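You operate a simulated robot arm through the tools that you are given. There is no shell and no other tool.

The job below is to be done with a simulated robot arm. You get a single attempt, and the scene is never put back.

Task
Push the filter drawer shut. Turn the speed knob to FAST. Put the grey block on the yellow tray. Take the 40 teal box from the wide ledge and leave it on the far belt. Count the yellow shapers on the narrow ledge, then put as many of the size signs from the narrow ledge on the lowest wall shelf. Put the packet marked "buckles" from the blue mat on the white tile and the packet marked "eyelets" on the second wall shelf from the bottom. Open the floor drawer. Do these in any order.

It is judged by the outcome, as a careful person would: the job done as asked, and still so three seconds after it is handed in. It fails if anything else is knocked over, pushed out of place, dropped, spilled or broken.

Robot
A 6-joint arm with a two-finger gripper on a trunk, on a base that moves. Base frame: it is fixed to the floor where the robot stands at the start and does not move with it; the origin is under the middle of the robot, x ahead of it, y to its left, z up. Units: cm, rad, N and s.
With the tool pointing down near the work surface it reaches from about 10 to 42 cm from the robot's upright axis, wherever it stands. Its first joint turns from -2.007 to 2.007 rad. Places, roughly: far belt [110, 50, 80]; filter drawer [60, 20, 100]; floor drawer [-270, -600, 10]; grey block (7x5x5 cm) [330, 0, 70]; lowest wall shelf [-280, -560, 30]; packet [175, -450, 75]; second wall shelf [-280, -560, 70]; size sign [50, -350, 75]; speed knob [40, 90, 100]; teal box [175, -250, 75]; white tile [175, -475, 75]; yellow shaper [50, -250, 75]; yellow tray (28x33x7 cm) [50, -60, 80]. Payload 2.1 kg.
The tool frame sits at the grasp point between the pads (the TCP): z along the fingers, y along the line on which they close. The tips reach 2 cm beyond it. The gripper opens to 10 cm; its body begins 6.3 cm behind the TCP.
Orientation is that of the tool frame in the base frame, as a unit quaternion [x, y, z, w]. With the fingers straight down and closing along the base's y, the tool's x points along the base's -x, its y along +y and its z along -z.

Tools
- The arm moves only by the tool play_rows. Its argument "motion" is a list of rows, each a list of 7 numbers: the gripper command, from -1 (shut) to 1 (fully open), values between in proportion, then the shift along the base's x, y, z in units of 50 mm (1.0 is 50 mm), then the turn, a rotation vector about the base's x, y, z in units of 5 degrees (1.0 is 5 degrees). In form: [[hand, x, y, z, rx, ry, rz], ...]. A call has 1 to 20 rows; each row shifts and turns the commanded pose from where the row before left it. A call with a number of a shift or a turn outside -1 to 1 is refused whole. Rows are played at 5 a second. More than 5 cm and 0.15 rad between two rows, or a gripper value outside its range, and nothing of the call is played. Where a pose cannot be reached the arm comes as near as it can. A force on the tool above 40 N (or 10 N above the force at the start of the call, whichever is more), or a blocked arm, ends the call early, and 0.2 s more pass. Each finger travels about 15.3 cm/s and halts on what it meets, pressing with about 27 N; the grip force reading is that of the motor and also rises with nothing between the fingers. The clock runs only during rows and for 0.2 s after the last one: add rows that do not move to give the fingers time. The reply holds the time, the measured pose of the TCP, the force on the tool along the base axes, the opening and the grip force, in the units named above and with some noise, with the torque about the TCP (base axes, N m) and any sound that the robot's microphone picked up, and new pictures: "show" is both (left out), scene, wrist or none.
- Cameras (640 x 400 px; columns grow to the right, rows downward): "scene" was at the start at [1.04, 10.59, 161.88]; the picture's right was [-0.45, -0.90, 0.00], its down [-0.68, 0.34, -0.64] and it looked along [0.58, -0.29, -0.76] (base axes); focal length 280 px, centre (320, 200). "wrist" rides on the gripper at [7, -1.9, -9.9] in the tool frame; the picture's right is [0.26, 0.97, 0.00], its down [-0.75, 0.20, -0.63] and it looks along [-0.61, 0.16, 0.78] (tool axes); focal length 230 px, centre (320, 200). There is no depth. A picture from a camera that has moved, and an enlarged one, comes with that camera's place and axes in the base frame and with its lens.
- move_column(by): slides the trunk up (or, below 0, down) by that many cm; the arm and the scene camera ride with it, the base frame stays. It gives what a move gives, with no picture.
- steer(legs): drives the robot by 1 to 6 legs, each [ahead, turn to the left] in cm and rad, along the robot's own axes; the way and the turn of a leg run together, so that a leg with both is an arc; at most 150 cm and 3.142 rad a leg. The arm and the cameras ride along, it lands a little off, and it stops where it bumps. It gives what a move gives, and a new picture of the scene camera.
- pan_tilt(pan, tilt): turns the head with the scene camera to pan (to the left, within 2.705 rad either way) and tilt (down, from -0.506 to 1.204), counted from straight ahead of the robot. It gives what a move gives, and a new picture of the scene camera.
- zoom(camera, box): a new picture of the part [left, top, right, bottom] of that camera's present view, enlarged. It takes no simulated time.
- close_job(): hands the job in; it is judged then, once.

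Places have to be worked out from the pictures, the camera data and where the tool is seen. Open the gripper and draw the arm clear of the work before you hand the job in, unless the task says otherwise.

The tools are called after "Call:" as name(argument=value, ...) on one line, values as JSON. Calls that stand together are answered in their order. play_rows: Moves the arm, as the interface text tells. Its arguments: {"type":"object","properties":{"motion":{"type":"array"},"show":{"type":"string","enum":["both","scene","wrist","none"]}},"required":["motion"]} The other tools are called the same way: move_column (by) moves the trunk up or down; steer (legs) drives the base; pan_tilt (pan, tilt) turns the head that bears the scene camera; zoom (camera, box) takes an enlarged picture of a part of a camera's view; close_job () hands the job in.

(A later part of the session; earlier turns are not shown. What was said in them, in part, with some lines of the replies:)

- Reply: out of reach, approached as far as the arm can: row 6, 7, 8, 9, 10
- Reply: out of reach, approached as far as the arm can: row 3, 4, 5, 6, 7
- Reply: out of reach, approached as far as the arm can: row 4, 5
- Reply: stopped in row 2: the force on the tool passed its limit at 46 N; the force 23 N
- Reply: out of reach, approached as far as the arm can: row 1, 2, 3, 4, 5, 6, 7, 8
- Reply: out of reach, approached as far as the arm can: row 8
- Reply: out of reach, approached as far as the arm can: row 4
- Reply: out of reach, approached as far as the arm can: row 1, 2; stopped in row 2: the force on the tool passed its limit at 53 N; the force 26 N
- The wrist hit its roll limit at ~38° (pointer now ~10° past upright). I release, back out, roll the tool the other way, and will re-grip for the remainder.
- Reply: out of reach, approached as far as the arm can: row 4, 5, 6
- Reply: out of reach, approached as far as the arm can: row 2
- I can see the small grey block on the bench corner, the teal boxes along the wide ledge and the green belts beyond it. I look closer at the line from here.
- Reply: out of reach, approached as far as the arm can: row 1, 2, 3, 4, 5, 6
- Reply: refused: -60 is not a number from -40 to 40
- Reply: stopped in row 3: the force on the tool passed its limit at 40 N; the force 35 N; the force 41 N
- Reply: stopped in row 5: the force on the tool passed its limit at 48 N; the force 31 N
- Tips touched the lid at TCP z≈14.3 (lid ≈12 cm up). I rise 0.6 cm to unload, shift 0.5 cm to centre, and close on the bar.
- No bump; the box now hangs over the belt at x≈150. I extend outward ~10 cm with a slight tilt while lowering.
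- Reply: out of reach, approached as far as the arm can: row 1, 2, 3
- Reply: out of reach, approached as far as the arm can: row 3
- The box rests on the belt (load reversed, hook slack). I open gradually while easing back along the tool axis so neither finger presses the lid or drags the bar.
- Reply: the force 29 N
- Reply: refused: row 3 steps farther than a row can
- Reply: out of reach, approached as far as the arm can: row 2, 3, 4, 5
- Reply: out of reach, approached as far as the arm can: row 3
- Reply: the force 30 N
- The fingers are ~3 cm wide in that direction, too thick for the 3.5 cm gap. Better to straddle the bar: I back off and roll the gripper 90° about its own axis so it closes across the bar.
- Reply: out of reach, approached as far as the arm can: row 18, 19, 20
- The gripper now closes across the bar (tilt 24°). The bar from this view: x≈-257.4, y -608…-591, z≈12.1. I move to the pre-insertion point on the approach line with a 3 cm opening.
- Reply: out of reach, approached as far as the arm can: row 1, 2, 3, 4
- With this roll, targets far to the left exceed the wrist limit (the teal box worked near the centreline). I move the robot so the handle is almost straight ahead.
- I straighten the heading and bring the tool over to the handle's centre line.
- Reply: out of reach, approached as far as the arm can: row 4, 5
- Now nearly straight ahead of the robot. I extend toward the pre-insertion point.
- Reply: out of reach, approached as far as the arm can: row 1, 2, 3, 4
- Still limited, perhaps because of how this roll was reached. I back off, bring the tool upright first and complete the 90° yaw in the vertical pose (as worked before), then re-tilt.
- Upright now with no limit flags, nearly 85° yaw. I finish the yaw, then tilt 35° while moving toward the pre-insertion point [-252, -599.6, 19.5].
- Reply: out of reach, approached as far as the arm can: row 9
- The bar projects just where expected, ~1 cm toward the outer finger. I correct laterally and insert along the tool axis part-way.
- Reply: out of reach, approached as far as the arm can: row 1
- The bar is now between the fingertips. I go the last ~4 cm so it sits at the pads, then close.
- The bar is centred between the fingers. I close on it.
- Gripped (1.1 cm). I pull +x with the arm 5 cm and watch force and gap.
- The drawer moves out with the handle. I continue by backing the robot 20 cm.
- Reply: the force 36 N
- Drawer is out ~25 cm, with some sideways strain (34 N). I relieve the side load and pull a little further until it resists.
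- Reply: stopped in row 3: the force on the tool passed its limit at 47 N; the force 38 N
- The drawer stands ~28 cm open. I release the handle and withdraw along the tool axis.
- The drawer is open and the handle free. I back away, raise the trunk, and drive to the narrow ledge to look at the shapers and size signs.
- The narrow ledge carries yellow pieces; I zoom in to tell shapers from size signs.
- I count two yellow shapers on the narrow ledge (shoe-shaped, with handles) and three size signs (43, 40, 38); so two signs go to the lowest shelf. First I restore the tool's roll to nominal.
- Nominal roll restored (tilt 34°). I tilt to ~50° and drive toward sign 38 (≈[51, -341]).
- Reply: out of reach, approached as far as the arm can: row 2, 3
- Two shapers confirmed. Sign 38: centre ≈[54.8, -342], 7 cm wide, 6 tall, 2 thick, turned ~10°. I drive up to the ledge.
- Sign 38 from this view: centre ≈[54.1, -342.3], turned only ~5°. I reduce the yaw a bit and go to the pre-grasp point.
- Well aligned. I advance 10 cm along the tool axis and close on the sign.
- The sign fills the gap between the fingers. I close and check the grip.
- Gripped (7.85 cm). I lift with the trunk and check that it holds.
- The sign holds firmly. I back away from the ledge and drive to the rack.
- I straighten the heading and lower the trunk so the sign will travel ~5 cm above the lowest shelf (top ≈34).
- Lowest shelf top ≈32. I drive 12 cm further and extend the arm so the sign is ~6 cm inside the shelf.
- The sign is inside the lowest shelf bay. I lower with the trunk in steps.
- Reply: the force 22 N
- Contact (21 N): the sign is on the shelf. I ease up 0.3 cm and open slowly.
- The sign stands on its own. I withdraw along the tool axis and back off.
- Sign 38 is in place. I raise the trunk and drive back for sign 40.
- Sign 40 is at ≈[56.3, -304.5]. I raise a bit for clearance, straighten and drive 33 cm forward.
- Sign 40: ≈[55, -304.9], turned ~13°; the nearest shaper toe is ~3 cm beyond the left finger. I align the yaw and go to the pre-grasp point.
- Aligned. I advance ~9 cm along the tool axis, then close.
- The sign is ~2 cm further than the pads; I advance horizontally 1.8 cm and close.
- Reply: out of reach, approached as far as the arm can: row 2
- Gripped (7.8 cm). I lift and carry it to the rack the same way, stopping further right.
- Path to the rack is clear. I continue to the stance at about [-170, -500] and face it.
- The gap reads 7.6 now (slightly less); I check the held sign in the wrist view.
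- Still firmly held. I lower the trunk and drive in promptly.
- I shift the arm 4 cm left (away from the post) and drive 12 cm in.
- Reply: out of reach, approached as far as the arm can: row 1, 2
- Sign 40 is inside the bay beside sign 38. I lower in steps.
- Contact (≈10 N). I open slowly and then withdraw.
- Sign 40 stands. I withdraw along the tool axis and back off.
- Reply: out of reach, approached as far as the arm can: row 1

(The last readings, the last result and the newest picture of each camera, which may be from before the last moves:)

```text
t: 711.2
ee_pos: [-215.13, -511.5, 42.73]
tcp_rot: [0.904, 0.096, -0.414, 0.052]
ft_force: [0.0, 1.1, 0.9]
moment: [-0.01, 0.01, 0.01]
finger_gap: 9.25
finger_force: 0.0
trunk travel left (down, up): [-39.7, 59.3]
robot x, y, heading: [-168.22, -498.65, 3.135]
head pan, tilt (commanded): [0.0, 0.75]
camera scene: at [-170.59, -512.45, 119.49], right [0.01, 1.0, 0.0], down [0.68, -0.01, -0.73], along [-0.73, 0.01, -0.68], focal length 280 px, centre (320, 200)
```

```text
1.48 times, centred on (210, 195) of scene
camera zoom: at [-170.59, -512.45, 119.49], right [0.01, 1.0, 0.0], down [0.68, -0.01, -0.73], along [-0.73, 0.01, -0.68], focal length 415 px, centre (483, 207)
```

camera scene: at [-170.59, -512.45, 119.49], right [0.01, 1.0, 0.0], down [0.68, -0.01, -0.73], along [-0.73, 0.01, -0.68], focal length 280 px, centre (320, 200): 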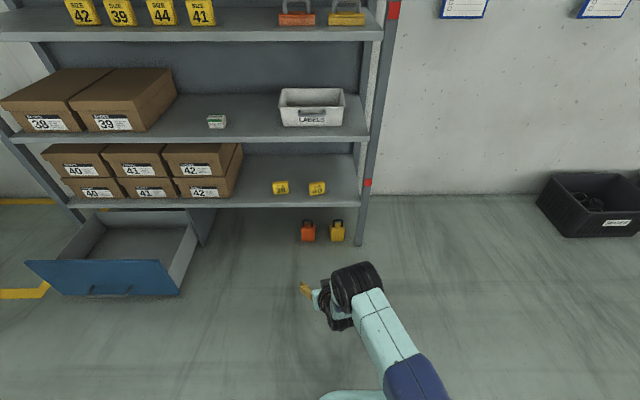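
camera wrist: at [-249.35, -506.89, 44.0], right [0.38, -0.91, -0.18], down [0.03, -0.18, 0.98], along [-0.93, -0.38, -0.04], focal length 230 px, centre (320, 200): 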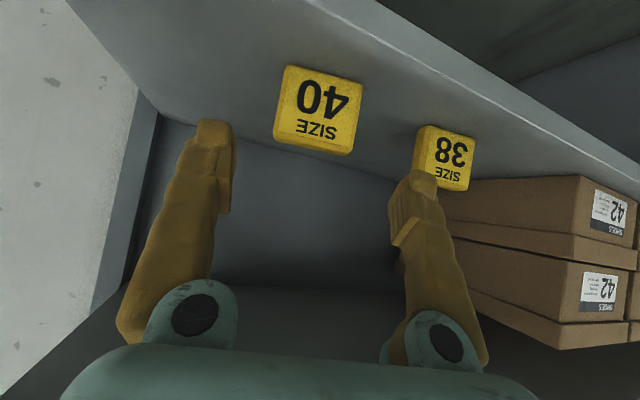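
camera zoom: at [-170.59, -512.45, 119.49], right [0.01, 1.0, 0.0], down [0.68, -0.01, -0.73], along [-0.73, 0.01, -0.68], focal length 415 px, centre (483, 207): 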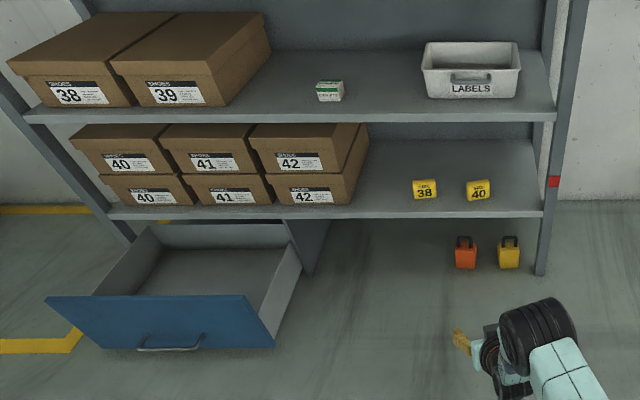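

Both signs (38 and 40) stand on the lowest shelf, the eyelets on the second, and the drawer is open. I raise the trunk, turn toward the next leg, and check the rest of the narrow ledge for any hidden shapers.

Call:
move_column(by=40)

Call:
steer(legs=[[0, -1.858]])

Call:
pan_tilt(pan=-1.6, tilt=0.35)

Call:
pan_tilt(pan=-0.9, tilt=0.35)

```text
t: 715.0
ee_pos: [-215.2, -511.49, 82.71]
tcp_rot: [0.903, 0.096, -0.415, 0.052]
ft_force: [0.1, 1.3, 0.3]
moment: [-0.01, 0.02, 0.01]
finger_gap: 9.25
finger_force: 0.0
trunk travel left (down, up): [-79.7, 19.3]
robot x, y, heading: [-168.12, -498.7, 3.134]
head pan, tilt (commanded): [0.0, 0.75]
```

```text
t: 719.8
ee_pos: [-168.81, -450.0, 82.78]
tcp_rot: [-0.626, 0.657, 0.295, 0.297]
ft_force: [0.4, 0.1, -0.5]
moment: [-0.03, -0.03, 0.0]
finger_gap: 9.21
finger_force: 0.1
trunk travel left (down, up): [-79.7, 19.3]
robot x, y, heading: [-168.67, -498.31, 1.301]
head pan, tilt (commanded): [0.0, 0.75]
camera scene: at [-181.09, -492.54, 159.49], right [0.96, -0.27, 0.0], down [-0.18, -0.66, -0.73], along [0.19, 0.7, -0.68], focal length 280 px, centre (320, 200)
```

scene: 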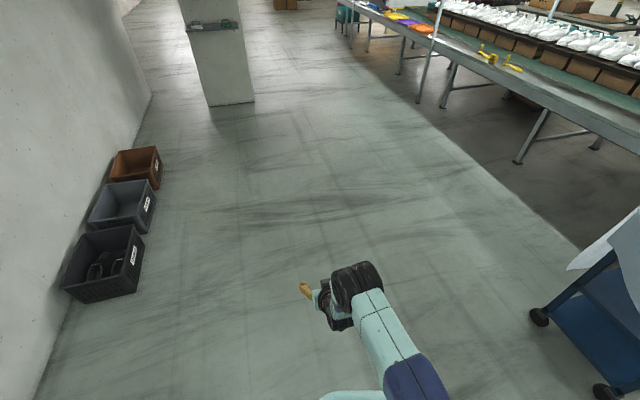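

```text
t: 721.5
ee_pos: [-168.73, -449.94, 82.77]
tcp_rot: [-0.626, 0.658, 0.294, 0.297]
ft_force: [0.2, 0.3, 1.5]
moment: [-0.01, 0.0, 0.01]
finger_gap: 9.24
finger_force: 0.1
trunk travel left (down, up): [-79.7, 19.3]
robot x, y, heading: [-168.01, -498.58, 1.305]
head pan, tilt (commanded): [-1.6, 0.351]
camera scene: at [-174.39, -503.27, 163.06], right [-0.29, -0.96, 0.0], down [-0.33, 0.1, -0.94], along [0.9, -0.28, -0.34], focal length 280 px, centre (320, 200)
```

scene: 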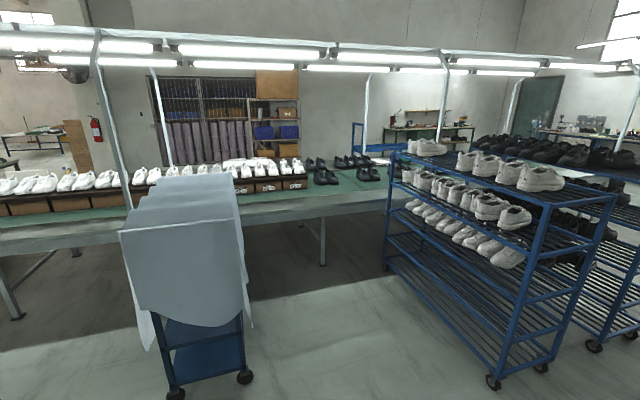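

```text
t: 722.6
ee_pos: [-168.83, -449.93, 82.85]
tcp_rot: [-0.627, 0.658, 0.294, 0.297]
ft_force: [0.0, -1.1, -0.5]
moment: [-0.03, 0.0, 0.0]
finger_gap: 9.26
finger_force: 0.1
trunk travel left (down, up): [-79.7, 19.3]
robot x, y, heading: [-168.53, -498.48, 1.301]
head pan, tilt (commanded): [-0.901, 0.351]
camera scene: at [-174.72, -496.91, 163.06], right [0.39, -0.92, 0.0], down [-0.32, -0.13, -0.94], along [0.86, 0.37, -0.34], focal length 280 px, centre (320, 200)
```

scene: 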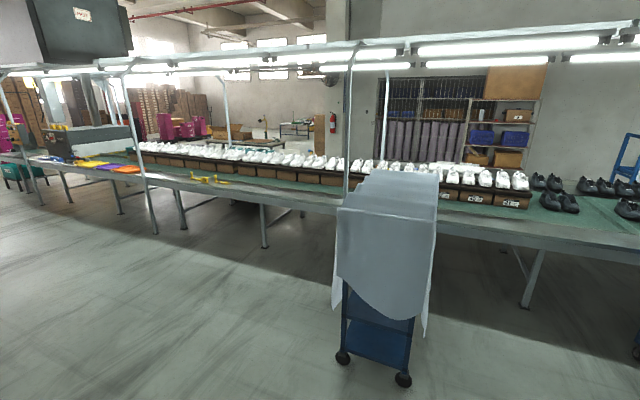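

The rest of the narrow ledge is empty, so the count of two stands. Now the grey block: I drive back up the near aisle toward the left end.

Call:
steer(legs=[[150, 0], [150, 0], [0, 0.27], [150, 0], [150, 0], [150, 0]])

```text
t: 759.2
ee_pos: [-131.63, 290.56, 82.73]
tcp_rot: [0.724, -0.549, -0.338, -0.246]
ft_force: [-0.3, 0.6, 0.1]
moment: [0.0, 0.0, 0.0]
finger_gap: 9.25
finger_force: 0.0
trunk travel left (down, up): [-79.7, 19.3]
robot x, y, heading: [-115.64, 244.59, 1.624]
head pan, tilt (commanded): [-0.901, 0.351]
camera scene: at [-122.37, 244.0, 163.06], right [0.66, -0.75, 0.0], down [-0.26, -0.23, -0.94], along [0.7, 0.62, -0.34], focal length 280 px, centre (320, 200)
```

scene: 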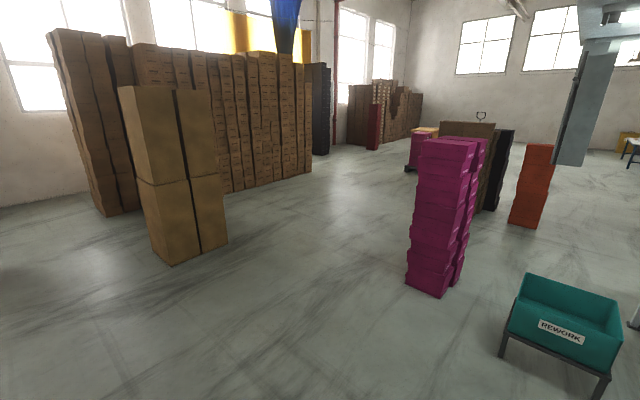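

I go around the magenta stack: to about [0, 405], then across to x≈235.

Call:
steer(legs=[[0, -0.678], [99, 0], [98, 0], [0, -0.946], [118, 0], [117, 0]])

```text
t: 784.6
ee_pos: [282.68, 435.34, 82.68]
tcp_rot: [-0.132, 0.899, 0.069, 0.412]
ft_force: [0.2, -0.6, -0.2]
moment: [0.0, 0.04, -0.03]
finger_gap: 9.25
finger_force: 0.1
trunk travel left (down, up): [-79.7, 19.3]
robot x, y, heading: [237.39, 419.03, 0.071]
head pan, tilt (commanded): [-0.901, 0.351]
camera scene: at [236.48, 425.47, 163.06], right [-0.74, -0.68, 0.0], down [-0.23, 0.25, -0.94], along [0.63, -0.69, -0.34], focal length 280 px, centre (320, 200)
```

scene: 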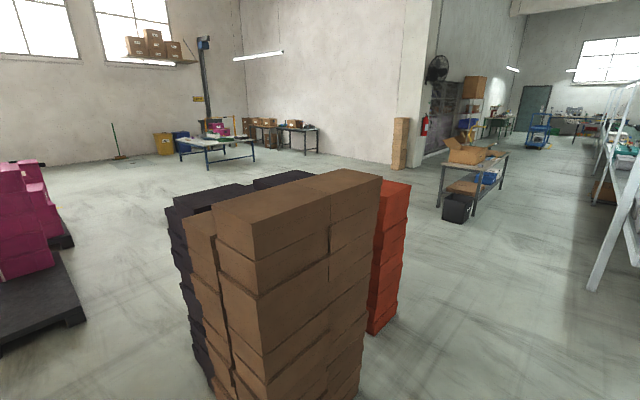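

I turn right and drive down the far aisle to the bench with the grey block.

Call:
steer(legs=[[0, -1.642], [140, 0], [140, 0], [110, 0]])

Call:
pan_tilt(pan=1.2, tilt=0.6)

```text
t: 807.1
ee_pos: [257.95, -13.61, 82.72]
tcp_rot: [0.556, 0.718, -0.25, 0.336]
ft_force: [0.8, 0.4, -0.6]
moment: [0.01, -0.01, 0.03]
finger_gap: 9.26
finger_force: 0.0
trunk travel left (down, up): [-79.7, 19.3]
robot x, y, heading: [242.97, 33.05, -1.538]
head pan, tilt (commanded): [-0.901, 0.351]
camera scene: at [249.94, 33.17, 163.06], right [-0.65, 0.76, 0.0], down [0.26, 0.22, -0.94], along [-0.72, -0.61, -0.34], focal length 280 px, centre (320, 200)
```

scene: 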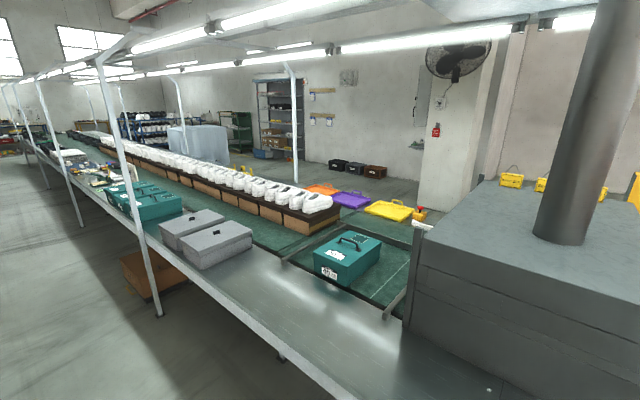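

```text
t: 809.1
ee_pos: [258.09, -13.6, 82.74]
tcp_rot: [0.557, 0.718, -0.25, 0.335]
ft_force: [0.3, -0.2, -0.7]
moment: [0.01, 0.0, -0.02]
finger_gap: 9.28
finger_force: 0.0
trunk travel left (down, up): [-79.7, 19.3]
robot x, y, heading: [243.47, 32.25, -1.541]
head pan, tilt (commanded): [1.201, 0.6]
camera scene: at [265.39, 36.25, 160.78], right [-0.33, -0.94, 0.0], down [-0.53, 0.19, -0.82], along [0.78, -0.27, -0.57], focal length 280 px, centre (320, 200)
```

scene: 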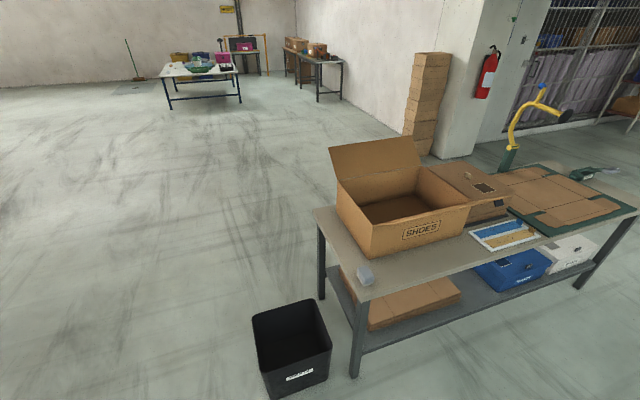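

The grey block sits at the near-left corner of the bench next to the SHOES carton. I zoom in.

Call:
zoom(camera="scene", box=[310, 220, 430, 310])

```text
4.44 times, centred on (370, 265) of scene
camera zoom: at [265.39, 36.25, 160.78], right [-0.33, -0.94, 0.0], down [-0.53, 0.19, -0.82], along [0.78, -0.27, -0.57], focal length 1245 px, centre (98, -89)
```

zoom: 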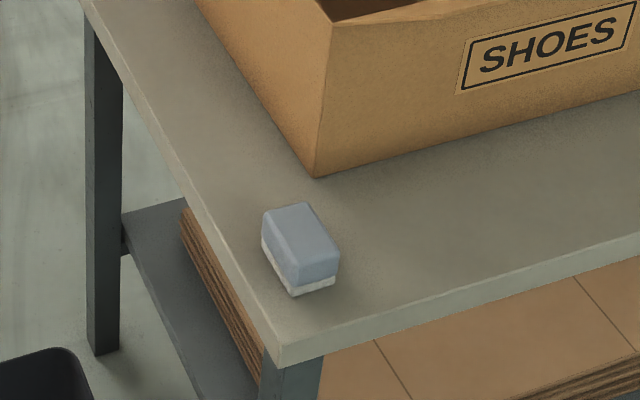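

Block centre ≈[332.2, -6.5], long side along x, with the carton corner ~6 cm beyond it. I drive to stand facing the bench at y≈-14.

Call:
steer(legs=[[46, 0], [0, 1.541], [30, 0]])

Call:
pan_tilt(pan=0.0, tilt=0.8)

```text
t: 817.3
ee_pos: [320.35, -1.89, 82.86]
tcp_rot: [-0.095, 0.904, 0.052, 0.414]
ft_force: [-0.2, 0.2, 0.3]
moment: [0.03, 0.04, 0.02]
finger_gap: 9.25
finger_force: 0.2
trunk travel left (down, up): [-79.7, 19.3]
robot x, y, heading: [273.71, -14.79, -0.01]
head pan, tilt (commanded): [1.201, 0.6]
camera scene: at [271.07, 7.55, 160.78], right [0.93, -0.37, 0.0], down [-0.21, -0.53, -0.83], along [0.31, 0.77, -0.56], focal length 280 px, centre (320, 200)
```

scene: 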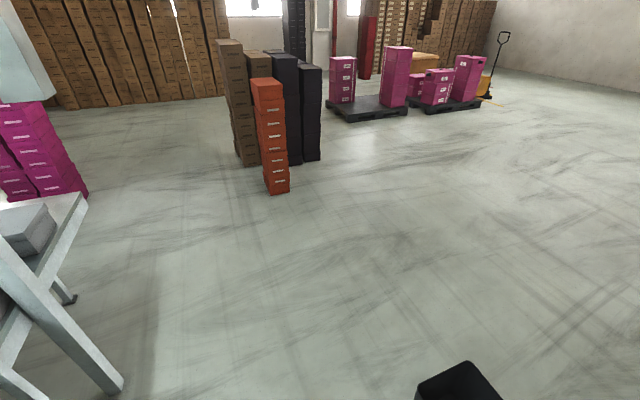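

```text
t: 818.7
ee_pos: [320.46, -1.83, 82.73]
tcp_rot: [-0.096, 0.903, 0.052, 0.415]
ft_force: [-0.8, -0.5, -0.8]
moment: [0.0, -0.01, 0.06]
finger_gap: 9.26
finger_force: 0.1
trunk travel left (down, up): [-79.7, 19.3]
robot x, y, heading: [273.76, -14.55, -0.009]
head pan, tilt (commanded): [0.0, 0.799]
camera scene: at [275.94, -0.72, 159.09], right [-0.01, -1.0, 0.0], down [-0.72, 0.01, -0.7], along [0.7, -0.01, -0.72], focal length 280 px, centre (320, 200)
```

scene: 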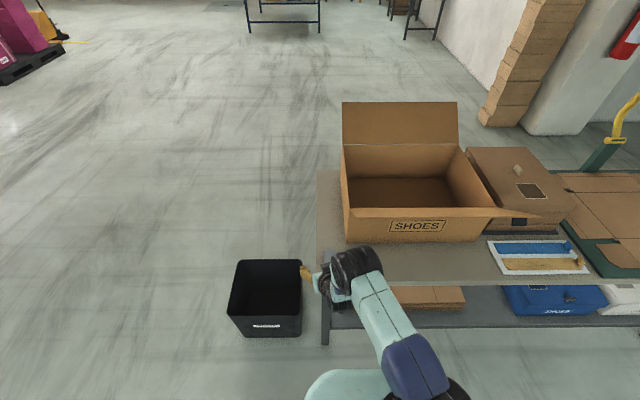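

I level the tool to ~30° tilt and zero yaw while lifting back a little, then drive 12 cm closer.

Call:
play_rows(motion=[[0.7, -0.3, -0.25, 0.3, 0, 0.95, -0.65], [0.7, -0.3, -0.25, 0.3, 0, 0.95, -0.65], [0.7, -0.3, -0.25, 0.3, 0, 0.95, -0.6], [0.7, -0.3, -0.2, 0.3, 0, 0.95, -0.5], [0.7, 0, 0, 0, 0, 0, 0]], show="none")

Call:
steer(legs=[[12, 0.01]])

Call:
zoom(camera="wrist", box=[0, 0, 640, 400])

```text
t: 819.9
ee_pos: [314.37, -6.54, 88.76]
tcp_rot: [0.009, 0.965, 0.023, 0.263]
ft_force: [-0.2, -0.3, -0.3]
moment: [-0.01, 0.0, 0.0]
finger_gap: 8.47
finger_force: 0.1
trunk travel left (down, up): [-79.7, 19.3]
robot x, y, heading: [273.82, -14.98, -0.013]
head pan, tilt (commanded): [0.0, 0.799]
```

```text
t: 821.1
ee_pos: [326.42, -6.41, 88.76]
tcp_rot: [0.007, 0.965, 0.024, 0.263]
ft_force: [-0.1, -0.3, 0.3]
moment: [0.01, 0.01, 0.0]
finger_gap: 8.49
finger_force: 0.1
trunk travel left (down, up): [-79.7, 19.3]
robot x, y, heading: [285.95, -15.01, -0.005]
head pan, tilt (commanded): [0.0, 0.799]
camera scene: at [287.87, -0.83, 159.1], right [-0.01, -1.0, 0.0], down [-0.72, 0.0, -0.7], along [0.7, 0.0, -0.72], focal length 280 px, centre (320, 200)
```

scene: 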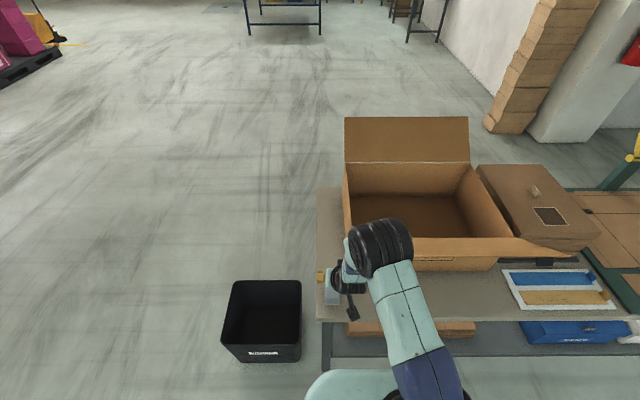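

```text
1.00 times, centred on (320, 200) of wrist (not enlarged: the box is as wide or as high as the picture)
camera zoom: at [315.28, -8.55, 93.7], right [-0.22, 0.97, -0.08], down [0.33, 0.15, 0.93], along [0.92, 0.18, -0.35], focal length 230 px, centre (320, 200)
```

zoom: 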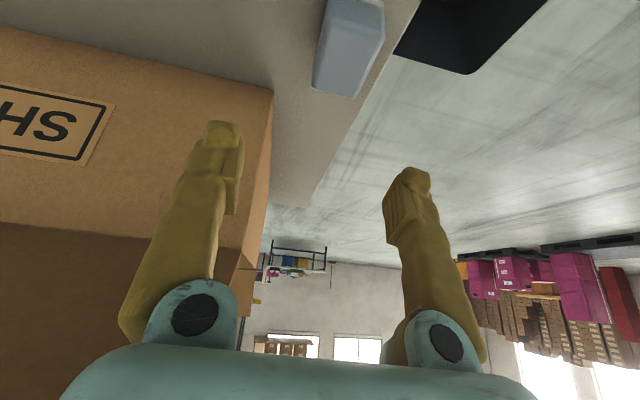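

From the wrist view the block centre is ≈[331.8, -3.8] (2.6 cm left of my aim). I recentre at the pre-grasp point.

Call:
play_rows(motion=[[0.6, -0.08, 0.2, -0.4, 0, 0, 0], [0.6, -0.08, 0.2, -0.4, 0, 0, 0], [0.6, 0, 0.02, -0.4, 0, 0, 0], [0.6, 0, 0, -0.4, 0, 0, 0], [0.6, 0, 0, 0, 0, 0, 0]], show="wrist")

```text
t: 822.3
ee_pos: [325.73, -4.46, 80.53]
tcp_rot: [0.007, 0.965, 0.024, 0.263]
ft_force: [0.3, -0.8, 0.1]
moment: [0.02, 0.0, -0.01]
finger_gap: 7.99
finger_force: 0.1
trunk travel left (down, up): [-79.7, 19.3]
robot x, y, heading: [285.57, -15.27, 0.0]
head pan, tilt (commanded): [0.0, 0.799]
camera wrist: at [314.65, -6.52, 85.57], right [-0.22, 0.97, -0.08], down [0.33, 0.15, 0.93], along [0.92, 0.18, -0.35], focal length 230 px, centre (320, 200)
```

wrist: 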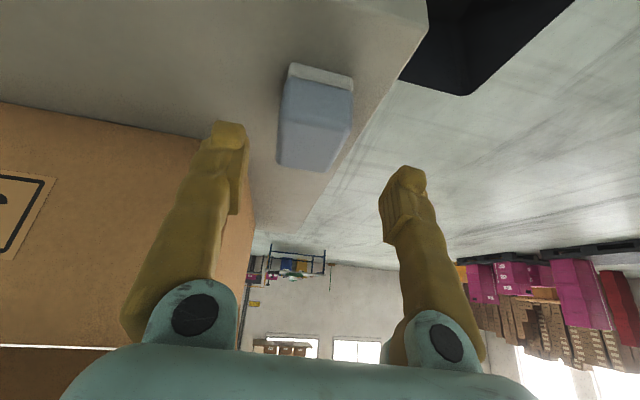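

Aligned with the block. I approach along the tool axis and check before closing.

Call:
play_rows(motion=[[0.6, 0.25, 0, -0.4, 0, 0, 0], [0.6, 0.25, 0, -0.4, 0, 0, 0], [0.6, 0.25, 0, -0.4, 0, 0, 0], [0.6, 0.25, 0, -0.4, 0, 0, 0], [0.6, 0.25, 0, -0.4, 0, 0, 0], [0.6, 0, 0, 0, 0, 0, 0]], show="wrist")

```text
t: 823.2
ee_pos: [329.45, -4.06, 74.34]
tcp_rot: [0.004, 0.965, 0.023, 0.263]
ft_force: [-21.1, 2.5, 26.5]
moment: [-1.2, 0.51, -0.8]
finger_gap: 8.08
finger_force: 0.7
trunk travel left (down, up): [-79.7, 19.3]
robot x, y, heading: [285.42, -14.68, -0.003]
head pan, tilt (commanded): [0.0, 0.799]
stopped in row 4: the force on the tool passed its limit at 183 N (the readings are from after the stop); the commanded pose is now the measured one
camera wrist: at [318.41, -6.24, 79.31], right [-0.23, 0.97, -0.08], down [0.33, 0.16, 0.93], along [0.92, 0.18, -0.35], focal length 230 px, centre (320, 200)
```

wrist: 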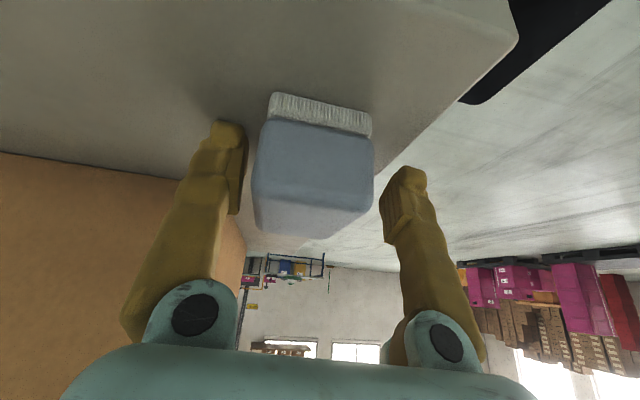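

The fingertips hit the bench: its top is higher than I assumed (≈72.5). I lift off along the axis at once.

Call:
play_rows(motion=[[0.6, -0.06, 0, 0.12, 0, 0, 0], [0.6, -0.08, 0, 0.16, 0, 0, 0], [0.6, 0, 0, 0, 0, 0, 0]])

```text
t: 824.0
ee_pos: [329.17, -4.0, 75.63]
tcp_rot: [0.005, 0.965, 0.023, 0.262]
ft_force: [-0.2, 0.6, 0.2]
moment: [0.04, 0.02, -0.01]
finger_gap: 8.03
finger_force: 0.0
trunk travel left (down, up): [-79.7, 19.3]
robot x, y, heading: [285.74, -14.68, -0.003]
head pan, tilt (commanded): [0.0, 0.799]
camera scene: at [288.12, -0.82, 159.09], right [-0.01, -1.0, 0.0], down [-0.72, 0.0, -0.7], along [0.7, 0.0, -0.72], focal length 280 px, centre (320, 200)
camera wrist: at [318.16, -6.28, 80.57], right [-0.23, 0.97, -0.08], down [0.33, 0.16, 0.93], along [0.92, 0.18, -0.36], focal length 230 px, centre (320, 200)
```

scene: 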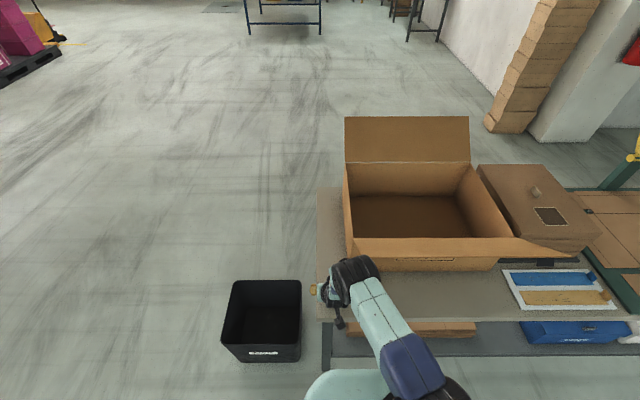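
wrist: 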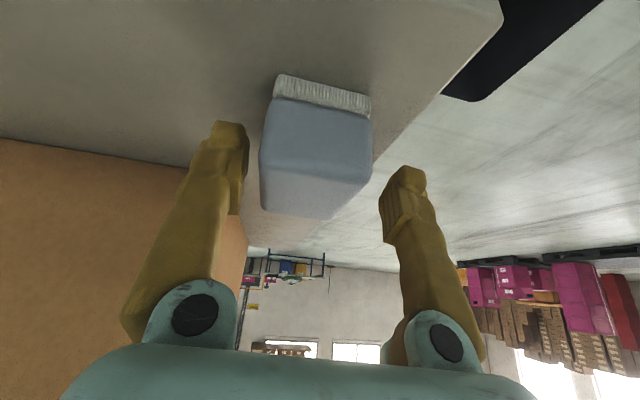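

No displacement visible. Recomputing with the bench at ≈71.9: block x 326–333, y centre ≈-4.7, the gripper already straddles it. I make a small final adjustment (TCP z≈75.1) and close.

Call:
play_rows(motion=[[0.6, 0.06, -0.1, -0.06, 0, 0, 0], [0.6, 0.04, -0.02, -0.04, 0, 0, 0], [0.2, 0, 0, 0, 0, 0, 0], [-0.2, 0, 0, 0, 0, 0, 0], [-1, 0, 0, 0, 0, 0, 0], [-1, 0, 0, 0, 0, 0, 0]], show="wrist")

```text
t: 825.4
ee_pos: [329.64, -4.64, 75.06]
tcp_rot: [0.005, 0.965, 0.024, 0.262]
ft_force: [-0.2, 0.3, -0.4]
moment: [0.0, -0.01, 0.02]
finger_gap: 4.52
finger_force: 26.7
trunk travel left (down, up): [-79.7, 19.3]
robot x, y, heading: [285.87, -14.69, -0.004]
head pan, tilt (commanded): [0.0, 0.799]
camera wrist: at [318.59, -6.84, 80.11], right [-0.23, 0.97, -0.08], down [0.33, 0.16, 0.93], along [0.92, 0.18, -0.36], focal length 230 px, centre (320, 200)
```

wrist: 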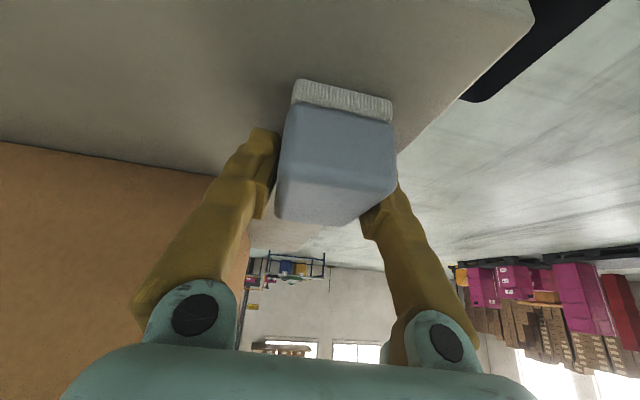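

Gripped (4.5 cm). I lift with the trunk and back away from the bench.

Call:
move_column(by=12)

Call:
zoom(camera="wrist", box=[160, 40, 480, 240])

Call:
steer(legs=[[-40, 0]])

```text
t: 826.9
ee_pos: [329.66, -4.81, 87.12]
tcp_rot: [0.005, 0.965, 0.024, 0.262]
ft_force: [-0.4, -0.4, 0.1]
moment: [-0.02, 0.01, 0.02]
finger_gap: 4.51
finger_force: 27.5
trunk travel left (down, up): [-91.7, 7.3]
robot x, y, heading: [285.95, -14.78, -0.004]
head pan, tilt (commanded): [0.0, 0.799]
```

```text
2.00 times, centred on (320, 140) of wrist
camera zoom: at [318.6, -6.84, 92.11], right [-0.23, 0.97, -0.08], down [0.33, 0.16, 0.93], along [0.92, 0.18, -0.36], focal length 460 px, centre (320, 320)
```

zoom: 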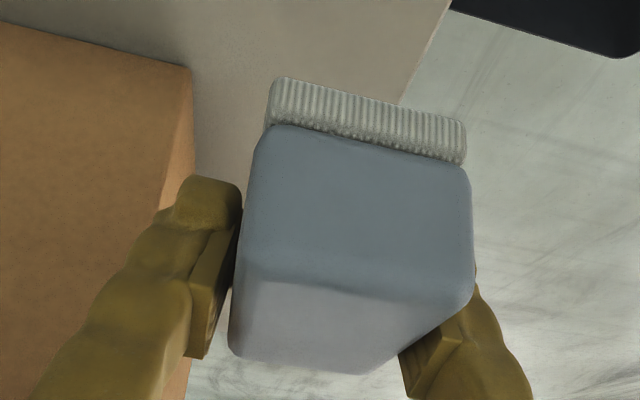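

```text
t: 829.4
ee_pos: [290.08, -4.87, 87.06]
tcp_rot: [0.013, 0.965, 0.021, 0.261]
ft_force: [-0.3, -0.3, -0.1]
moment: [-0.01, -0.03, 0.01]
finger_gap: 4.5
finger_force: 27.1
trunk travel left (down, up): [-91.7, 7.3]
robot x, y, heading: [245.89, -14.26, -0.019]
head pan, tilt (commanded): [0.0, 0.799]
camera scene: at [248.55, -0.34, 171.09], right [-0.02, -1.0, 0.0], down [-0.72, 0.01, -0.7], along [0.7, -0.01, -0.72], focal length 280 px, centre (320, 200)
```

scene: 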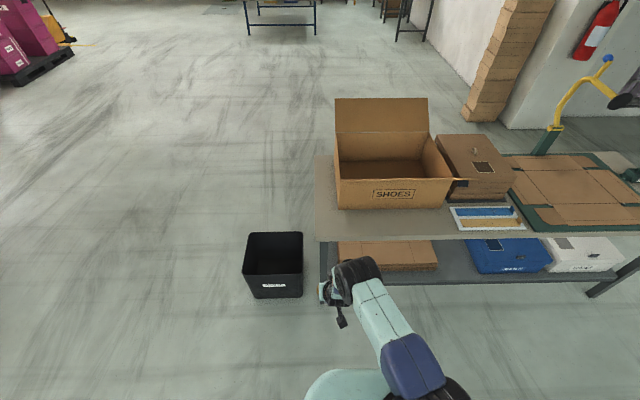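

The block is held securely. I carry it back around the left end of the line.

Call:
steer(legs=[[0, 1.59], [140, 0], [140, 0], [138, 0]])

```text
t: 853.3
ee_pos: [236.96, 447.28, 87.1]
tcp_rot: [0.684, -0.681, -0.202, -0.166]
ft_force: [-0.9, 0.2, -0.7]
moment: [0.02, 0.02, 0.02]
finger_gap: 4.48
finger_force: 26.7
trunk travel left (down, up): [-91.7, 7.3]
robot x, y, heading: [247.57, 403.51, 1.577]
head pan, tilt (commanded): [0.0, 0.799]
camera scene: at [233.89, 405.3, 171.09], right [1.0, 0.01, 0.0], down [0.01, -0.72, -0.7], along [-0.01, 0.7, -0.72], focal length 280 px, centre (320, 200)
```

scene: 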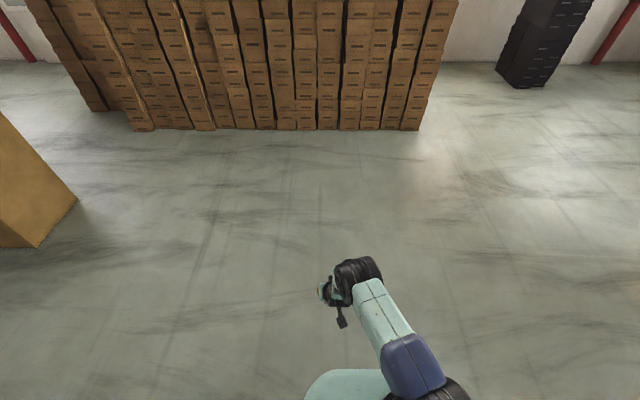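

At [248, 404]; next across to x≈-54 and then down the near aisle to the trays.

Call:
steer(legs=[[0, 1.565], [150, 0], [150, 0], [0, 1.571], [150, 0], [150, 0]])

```text
t: 889.9
ee_pos: [1.86, 57.36, 87.18]
tcp_rot: [0.627, 0.734, -0.15, 0.214]
ft_force: [-0.1, 0.1, -0.7]
moment: [-0.05, 0.02, 0.0]
finger_gap: 4.48
finger_force: 27.1
trunk travel left (down, up): [-91.7, 7.3]
robot x, y, heading: [-15.81, 98.95, -1.405]
head pan, tilt (commanded): [0.0, 0.799]
camera scene: at [-1.29, 99.28, 171.09], right [-0.99, -0.16, 0.0], down [-0.12, 0.71, -0.7], along [0.11, -0.69, -0.72], focal length 280 px, centre (320, 200)
```

scene: 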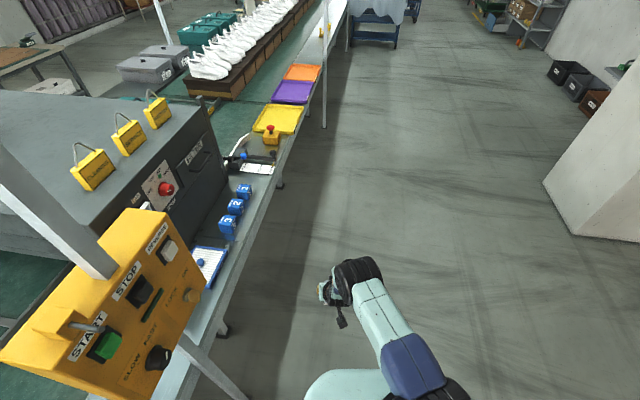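

I drifted toward the line, so I turn away and drive to a spot facing the yellow tray.

Call:
steer(legs=[[0, -0.279], [84, 0], [84, 0], [0, 1.684]])

Call:
pan_tilt(pan=0.0, tilt=0.8)

```text
t: 903.4
ee_pos: [9.59, -55.52, 87.04]
tcp_rot: [0.001, 0.965, 0.025, 0.261]
ft_force: [-0.2, -0.6, -0.1]
moment: [-0.01, -0.03, -0.02]
finger_gap: 4.46
finger_force: 27.2
trunk travel left (down, up): [-91.7, 7.3]
robot x, y, heading: [-34.15, -66.41, 0.004]
head pan, tilt (commanded): [0.0, 0.799]
camera scene: at [-32.18, -52.08, 171.09], right [0.0, -1.0, 0.0], down [-0.72, 0.0, -0.7], along [0.7, 0.0, -0.72], focal length 280 px, centre (320, 200)
```

scene: 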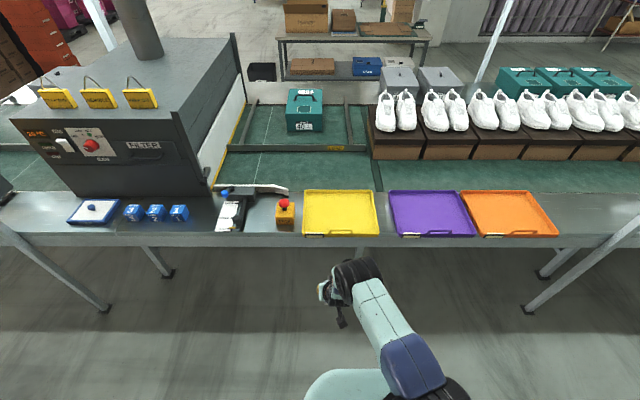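

```text
t: 904.0
ee_pos: [9.64, -55.61, 87.11]
tcp_rot: [0.0, 0.965, 0.025, 0.261]
ft_force: [0.2, -0.3, -0.2]
moment: [0.02, 0.0, 0.02]
finger_gap: 4.5
finger_force: 26.7
trunk travel left (down, up): [-91.7, 7.3]
robot x, y, heading: [-34.6, -65.81, 0.005]
head pan, tilt (commanded): [0.0, 0.799]
camera scene: at [-32.19, -52.07, 171.09], right [0.0, -1.0, 0.0], down [-0.72, 0.0, -0.7], along [0.7, 0.0, -0.72], focal length 280 px, centre (320, 200)
```

scene: 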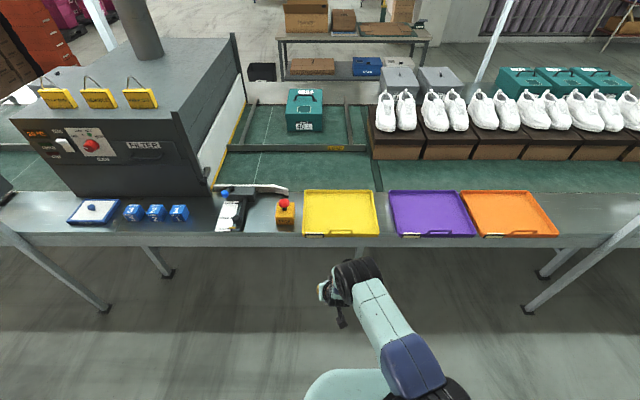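

The yellow tray spans ≈x 38–64, y -78…-44. I drive 40 cm forward so the block is over it.

Call:
steer(legs=[[39, -0.005]])

Call:
zoom(camera="wrist", box=[0, 0, 640, 400])

```text
t: 906.4
ee_pos: [48.59, -55.56, 87.12]
tcp_rot: [0.002, 0.965, 0.024, 0.262]
ft_force: [0.1, 1.0, -1.5]
moment: [-0.02, 0.0, -0.01]
finger_gap: 4.48
finger_force: 26.9
trunk travel left (down, up): [-91.7, 7.3]
robot x, y, heading: [5.08, -66.34, 0.003]
head pan, tilt (commanded): [0.0, 0.799]
camera scene: at [6.76, -52.0, 171.1], right [0.0, -1.0, 0.0], down [-0.72, 0.0, -0.7], along [0.7, 0.0, -0.72], focal length 280 px, centre (320, 200)
```

scene: 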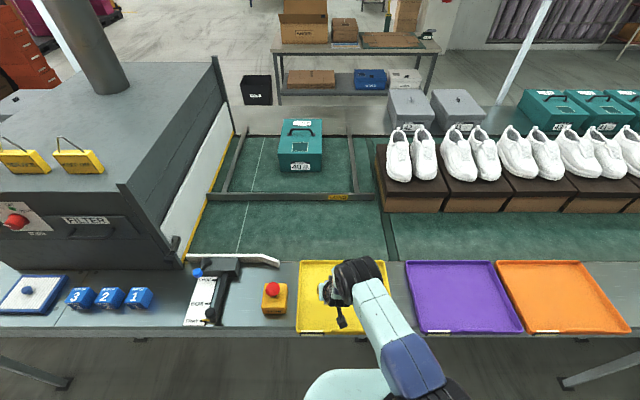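

```text
1.00 times, centred on (320, 200) of wrist (not enlarged: the box is as wide or as high as the picture)
camera zoom: at [37.43, -57.84, 92.15], right [-0.23, 0.97, -0.08], down [0.33, 0.16, 0.93], along [0.92, 0.19, -0.35], focal length 230 px, centre (320, 200)
```

zoom: 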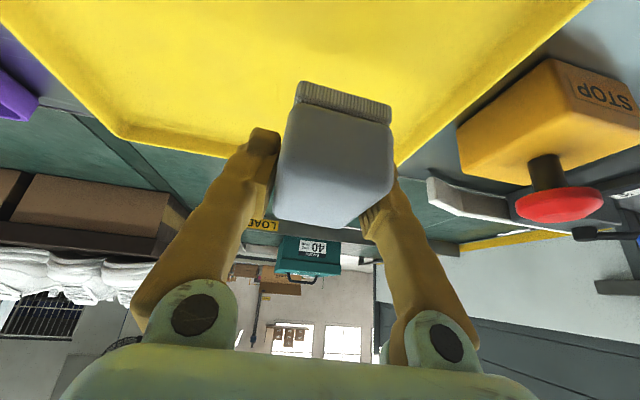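

The block is over the tray's left half, clear of the STOP button. I shift 3 cm toward the tray centre and lower with the trunk.

Call:
play_rows(motion=[[-1, 0, -0.3, 0, 0, 0, 0], [-1, 0, -0.3, 0, 0, 0, 0], [-1, 0, 0, 0, 0, 0, 0]], show="none")

Call:
move_column(by=-5.5)

Call:
move_column(by=-1)

```text
t: 907.2
ee_pos: [48.65, -58.57, 86.97]
tcp_rot: [0.002, 0.965, 0.024, 0.26]
ft_force: [0.9, 0.5, -1.1]
moment: [-0.01, 0.01, 0.01]
finger_gap: 4.48
finger_force: 26.7
trunk travel left (down, up): [-91.7, 7.3]
robot x, y, heading: [4.82, -66.04, 0.001]
head pan, tilt (commanded): [0.0, 0.799]
```

```text
t: 908.2
ee_pos: [48.62, -58.62, 81.6]
tcp_rot: [0.002, 0.965, 0.025, 0.262]
ft_force: [-0.4, 0.5, -0.6]
moment: [-0.02, 0.02, 0.03]
finger_gap: 4.5
finger_force: 26.8
trunk travel left (down, up): [-86.2, 12.8]
robot x, y, heading: [4.54, -66.12, -0.001]
head pan, tilt (commanded): [0.0, 0.799]
```

```text
t: 908.8
ee_pos: [48.59, -58.6, 80.6]
tcp_rot: [0.003, 0.965, 0.024, 0.261]
ft_force: [1.1, 0.2, -0.8]
moment: [-0.06, 0.02, 0.01]
finger_gap: 4.51
finger_force: 27.0
trunk travel left (down, up): [-85.2, 13.8]
robot x, y, heading: [4.57, -65.9, 0.002]
head pan, tilt (commanded): [0.0, 0.799]
```

Call:
move_column(by=-0.6)

Call:
zoom(camera="wrist", box=[100, 0, 500, 250])

```text
t: 909.3
ee_pos: [48.58, -58.55, 79.93]
tcp_rot: [0.002, 0.965, 0.024, 0.261]
ft_force: [0.5, -0.3, -1.1]
moment: [-0.03, -0.01, -0.03]
finger_gap: 4.48
finger_force: 26.5
trunk travel left (down, up): [-84.6, 14.4]
robot x, y, heading: [4.85, -66.11, 0.004]
head pan, tilt (commanded): [0.0, 0.799]
```

```text
1.60 times, centred on (300, 125) of wrist
camera zoom: at [37.48, -60.81, 84.98], right [-0.23, 0.97, -0.08], down [0.33, 0.16, 0.93], along [0.92, 0.19, -0.36], focal length 368 px, centre (352, 320)
```

zoom: 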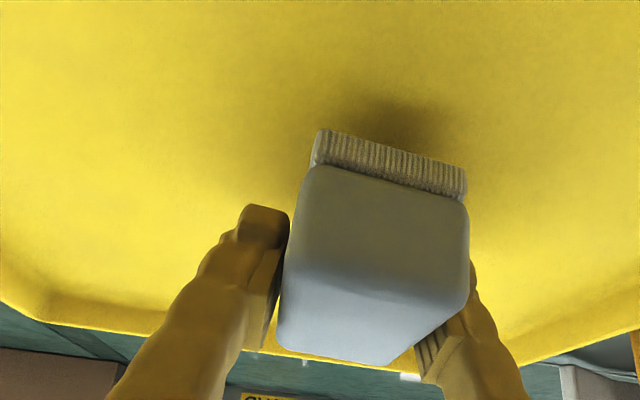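

Call:
move_column(by=-0.5)

```text
t: 909.9
ee_pos: [48.52, -58.51, 79.42]
tcp_rot: [0.002, 0.965, 0.025, 0.26]
ft_force: [0.6, 0.8, -0.7]
moment: [0.01, -0.03, 0.01]
finger_gap: 4.47
finger_force: 26.9
trunk travel left (down, up): [-84.1, 14.9]
robot x, y, heading: [4.39, -65.77, 0.0]
head pan, tilt (commanded): [0.0, 0.799]
```

Call:
move_column(by=-0.4)

```text
t: 910.4
ee_pos: [48.62, -58.49, 79.03]
tcp_rot: [0.001, 0.965, 0.024, 0.261]
ft_force: [-0.4, -0.4, -1.2]
moment: [0.01, -0.02, 0.02]
finger_gap: 4.48
finger_force: 26.9
trunk travel left (down, up): [-83.7, 15.3]
robot x, y, heading: [4.81, -66.1, 0.001]
head pan, tilt (commanded): [0.0, 0.799]
```

Call:
move_column(by=-0.4)

Call:
zoom(camera="wrist", box=[100, 0, 500, 250])

```text
t: 910.9
ee_pos: [48.65, -58.66, 78.78]
tcp_rot: [0.002, 0.964, 0.026, 0.264]
ft_force: [0.3, 0.0, 16.9]
moment: [-0.38, 0.64, 0.07]
finger_gap: 4.49
finger_force: 27.0
trunk travel left (down, up): [-83.3, 15.7]
robot x, y, heading: [4.64, -65.99, 0.003]
head pan, tilt (commanded): [0.0, 0.799]
```

```text
1.60 times, centred on (300, 125) of wrist
camera zoom: at [37.44, -60.82, 83.82], right [-0.23, 0.97, -0.08], down [0.32, 0.16, 0.93], along [0.92, 0.19, -0.35], focal length 368 px, centre (352, 320)
```

zoom: 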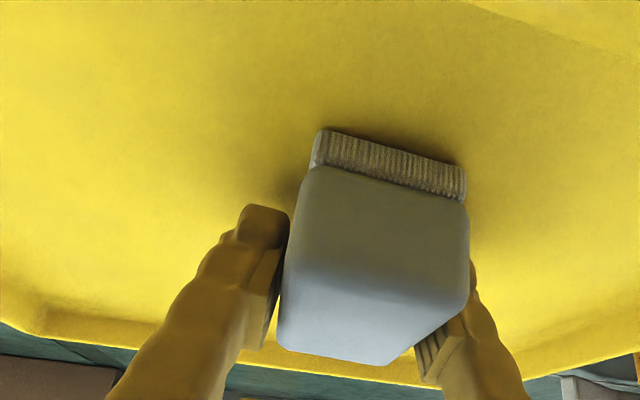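

Contact: the block rests on the tray. I ease up 0.2 cm, open and withdraw along the tool axis.

Call:
move_column(by=0.25)

Call:
play_rows(motion=[[-0.1, 0, 0, 0, 0, 0, 0], [0.2, 0, 0, 0, 0, 0, 0], [0.5, 0, 0, 0, 0, 0, 0], [0.5, -0.05, 0, 0.09, 0, 0, 0], [0.5, -0.2, 0, 0.35, 0, 0, 0], [0.5, -0.3, 0, 0.5, 0, 0, 0], [0.5, -0.3, 0, 0.5, 0, 0, 0], [0.5, -0.3, 0, 0.6, 0, 0, 0], [0.5, 0, 0, 0.5, 0, 0, 0]])

```text
t: 911.5
ee_pos: [48.51, -58.64, 78.8]
tcp_rot: [0.002, 0.965, 0.025, 0.26]
ft_force: [0.7, 0.8, -0.5]
moment: [-0.03, 0.02, 0.03]
finger_gap: 4.47
finger_force: 26.7
trunk travel left (down, up): [-83.5, 15.5]
robot x, y, heading: [4.62, -65.79, -0.002]
head pan, tilt (commanded): [0.0, 0.799]
```

```text
t: 913.5
ee_pos: [42.83, -58.45, 91.7]
tcp_rot: [0.003, 0.965, 0.025, 0.261]
ft_force: [-0.2, -0.2, -0.7]
moment: [0.01, -0.01, 0.01]
finger_gap: 7.48
finger_force: 0.1
trunk travel left (down, up): [-83.5, 15.5]
robot x, y, heading: [5.0, -66.25, -0.001]
head pan, tilt (commanded): [0.0, 0.799]
camera scene: at [6.86, -52.02, 162.94], right [0.0, -1.0, 0.0], down [-0.72, 0.0, -0.7], along [0.7, 0.0, -0.72], focal length 280 px, centre (320, 200)
camera wrist: at [31.69, -60.8, 96.77], right [-0.23, 0.97, -0.08], down [0.33, 0.16, 0.93], along [0.92, 0.19, -0.35], focal length 230 px, centre (320, 200)
```

scene: 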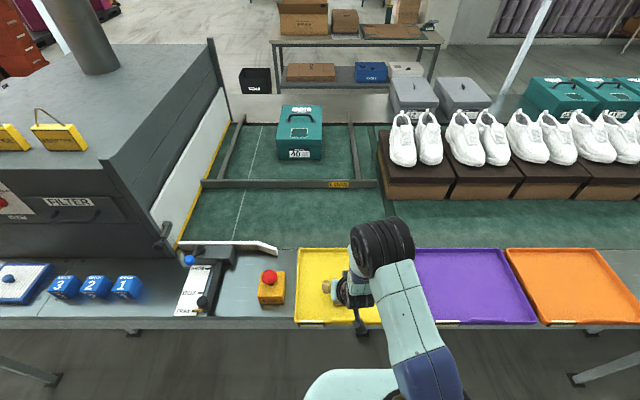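
wrist: 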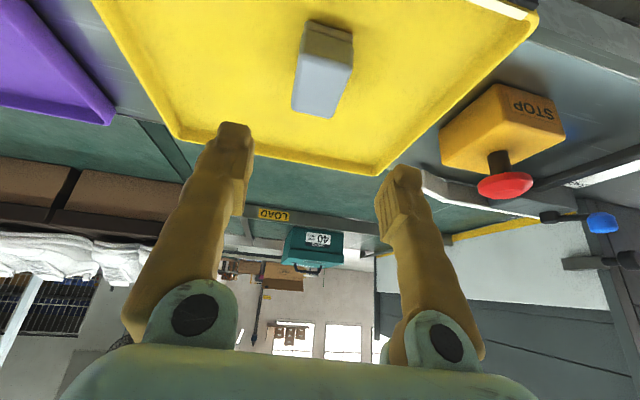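

The grey block lies on the yellow tray. I back away and do a final visual check of this side.

Call:
steer(legs=[[-45, 0]])

Call:
zoom(camera="scene", box=[0, 60, 420, 330])

Call:
pan_tilt(pan=0.95, tilt=0.45)

Call:
zoom(camera="scene", box=[240, 120, 440, 280])

```text
t: 916.2
ee_pos: [-3.65, -58.68, 91.72]
tcp_rot: [0.007, 0.965, 0.023, 0.261]
ft_force: [0.2, 0.1, -0.3]
moment: [-0.01, 0.0, 0.0]
finger_gap: 7.51
finger_force: 0.0
trunk travel left (down, up): [-83.5, 15.5]
robot x, y, heading: [-42.06, -66.02, -0.009]
head pan, tilt (commanded): [0.0, 0.799]
camera scene: at [-39.53, -51.84, 162.94], right [-0.01, -1.0, 0.0], down [-0.72, 0.01, -0.7], along [0.7, -0.01, -0.72], focal length 280 px, centre (320, 200)
```

scene: 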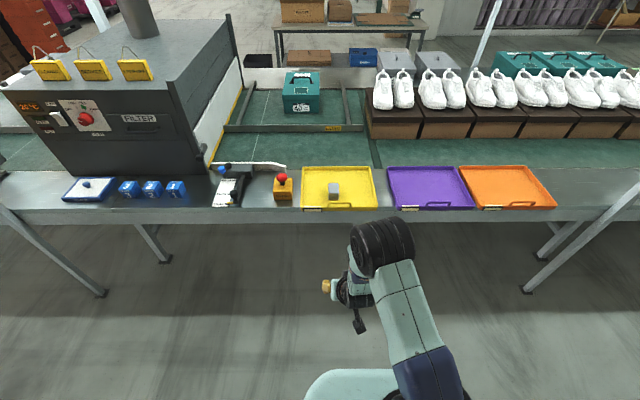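

```text
1.48 times, centred on (210, 195) of scene
camera zoom: at [-39.53, -51.84, 162.94], right [-0.01, -1.0, 0.0], down [-0.72, 0.01, -0.7], along [0.7, -0.01, -0.72], focal length 415 px, centre (483, 207)
```

zoom: 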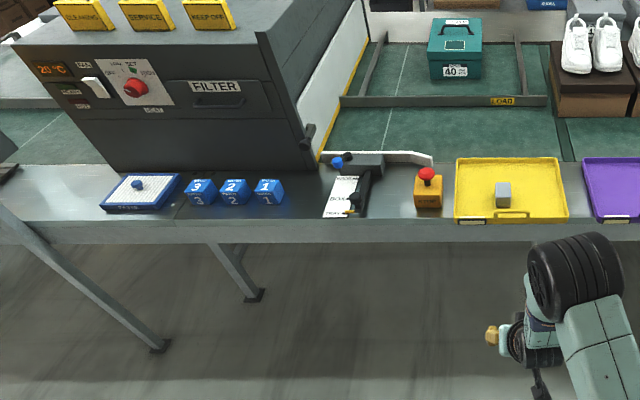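

```text
t: 917.5
ee_pos: [-3.68, -58.71, 91.66]
tcp_rot: [0.007, 0.965, 0.023, 0.261]
ft_force: [0.2, -0.6, 0.1]
moment: [-0.02, -0.02, 0.02]
finger_gap: 7.53
finger_force: 0.0
trunk travel left (down, up): [-83.5, 15.5]
robot x, y, heading: [-41.87, -65.7, -0.006]
head pan, tilt (commanded): [0.949, 0.45]
camera scene: at [-42.26, -44.35, 165.98], right [0.81, -0.59, 0.0], down [-0.26, -0.35, -0.9], along [0.53, 0.73, -0.44], focal length 280 px, centre (320, 200)
```

scene: 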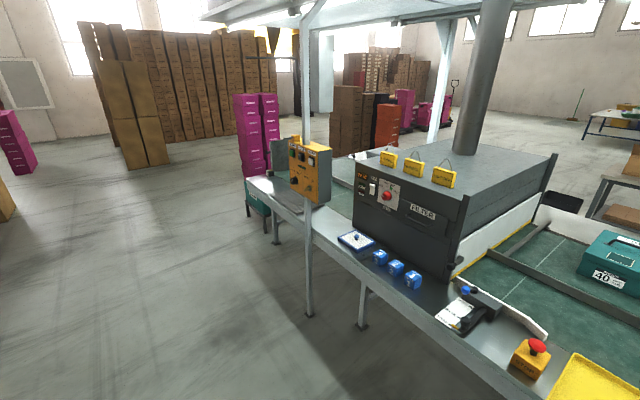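

```text
2.50 times, centred on (340, 200) of scene
camera zoom: at [-42.26, -44.35, 165.98], right [0.81, -0.59, 0.0], down [-0.26, -0.35, -0.9], along [0.53, 0.73, -0.44], focal length 700 px, centre (270, 200)
```

zoom: 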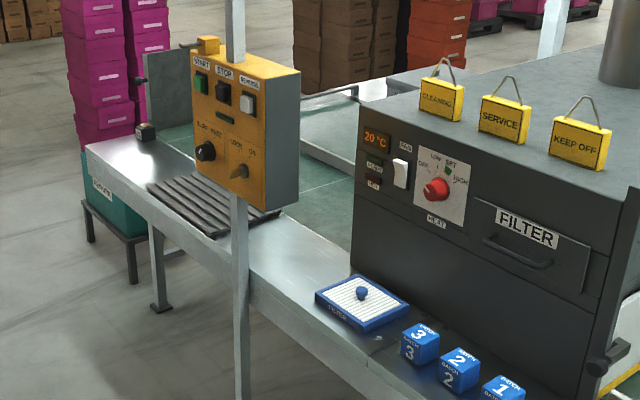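

Everything checks out:
- The filter drawer is shut and the speed knob is at FAST.
- The grey block is on the yellow tray, and the teal 40 box is on the far belt.
- There are two yellow shapers, so two size signs (38 and 40) are on the lowest shelf.
- The buckles are on the white tile and the eyelets are on the second shelf.
- The floor drawer is open.

The gripper is open and the arm is clear of the work, so I hand the job in.

Call:
close_job()

```text
The job is handed in.
```

I finished every item on the list and handed the job in; the result of the judging has not come back.

- **Filter drawer:** pushed in until it hit its stop.
- **Speed knob:** turned to FAST; the pointer lines up with the FAST mark.
- **Grey block:** resting on the yellow tray.
- **40 teal box:** upright on the belt beyond the divider rail, next to the wide ledge. I took that as the far belt. Its front edge is close to the ledge side but fully on the belt.
- **Size signs:** I counted two yellow shapers on the narrow ledge, so I put two signs, 38 and 40, on the lowest wall shelf.
- **Packets:** buckles are on the white tile (the one marked BLANK). Eyelets are on the second wall shelf from the bottom.
- **Floor drawer:** pulled about 28 cm open.

A few things happened along the way:

- The gripper lightly touched the side of the control box while I was lining up with the knob.
- I set the teal box down on the floor once to get a better grip on its handle.
- The fingertips struck the bench hard (183 N) when I went for the grey block.

In the pictures I took afterwards, nothing had moved or tipped over.
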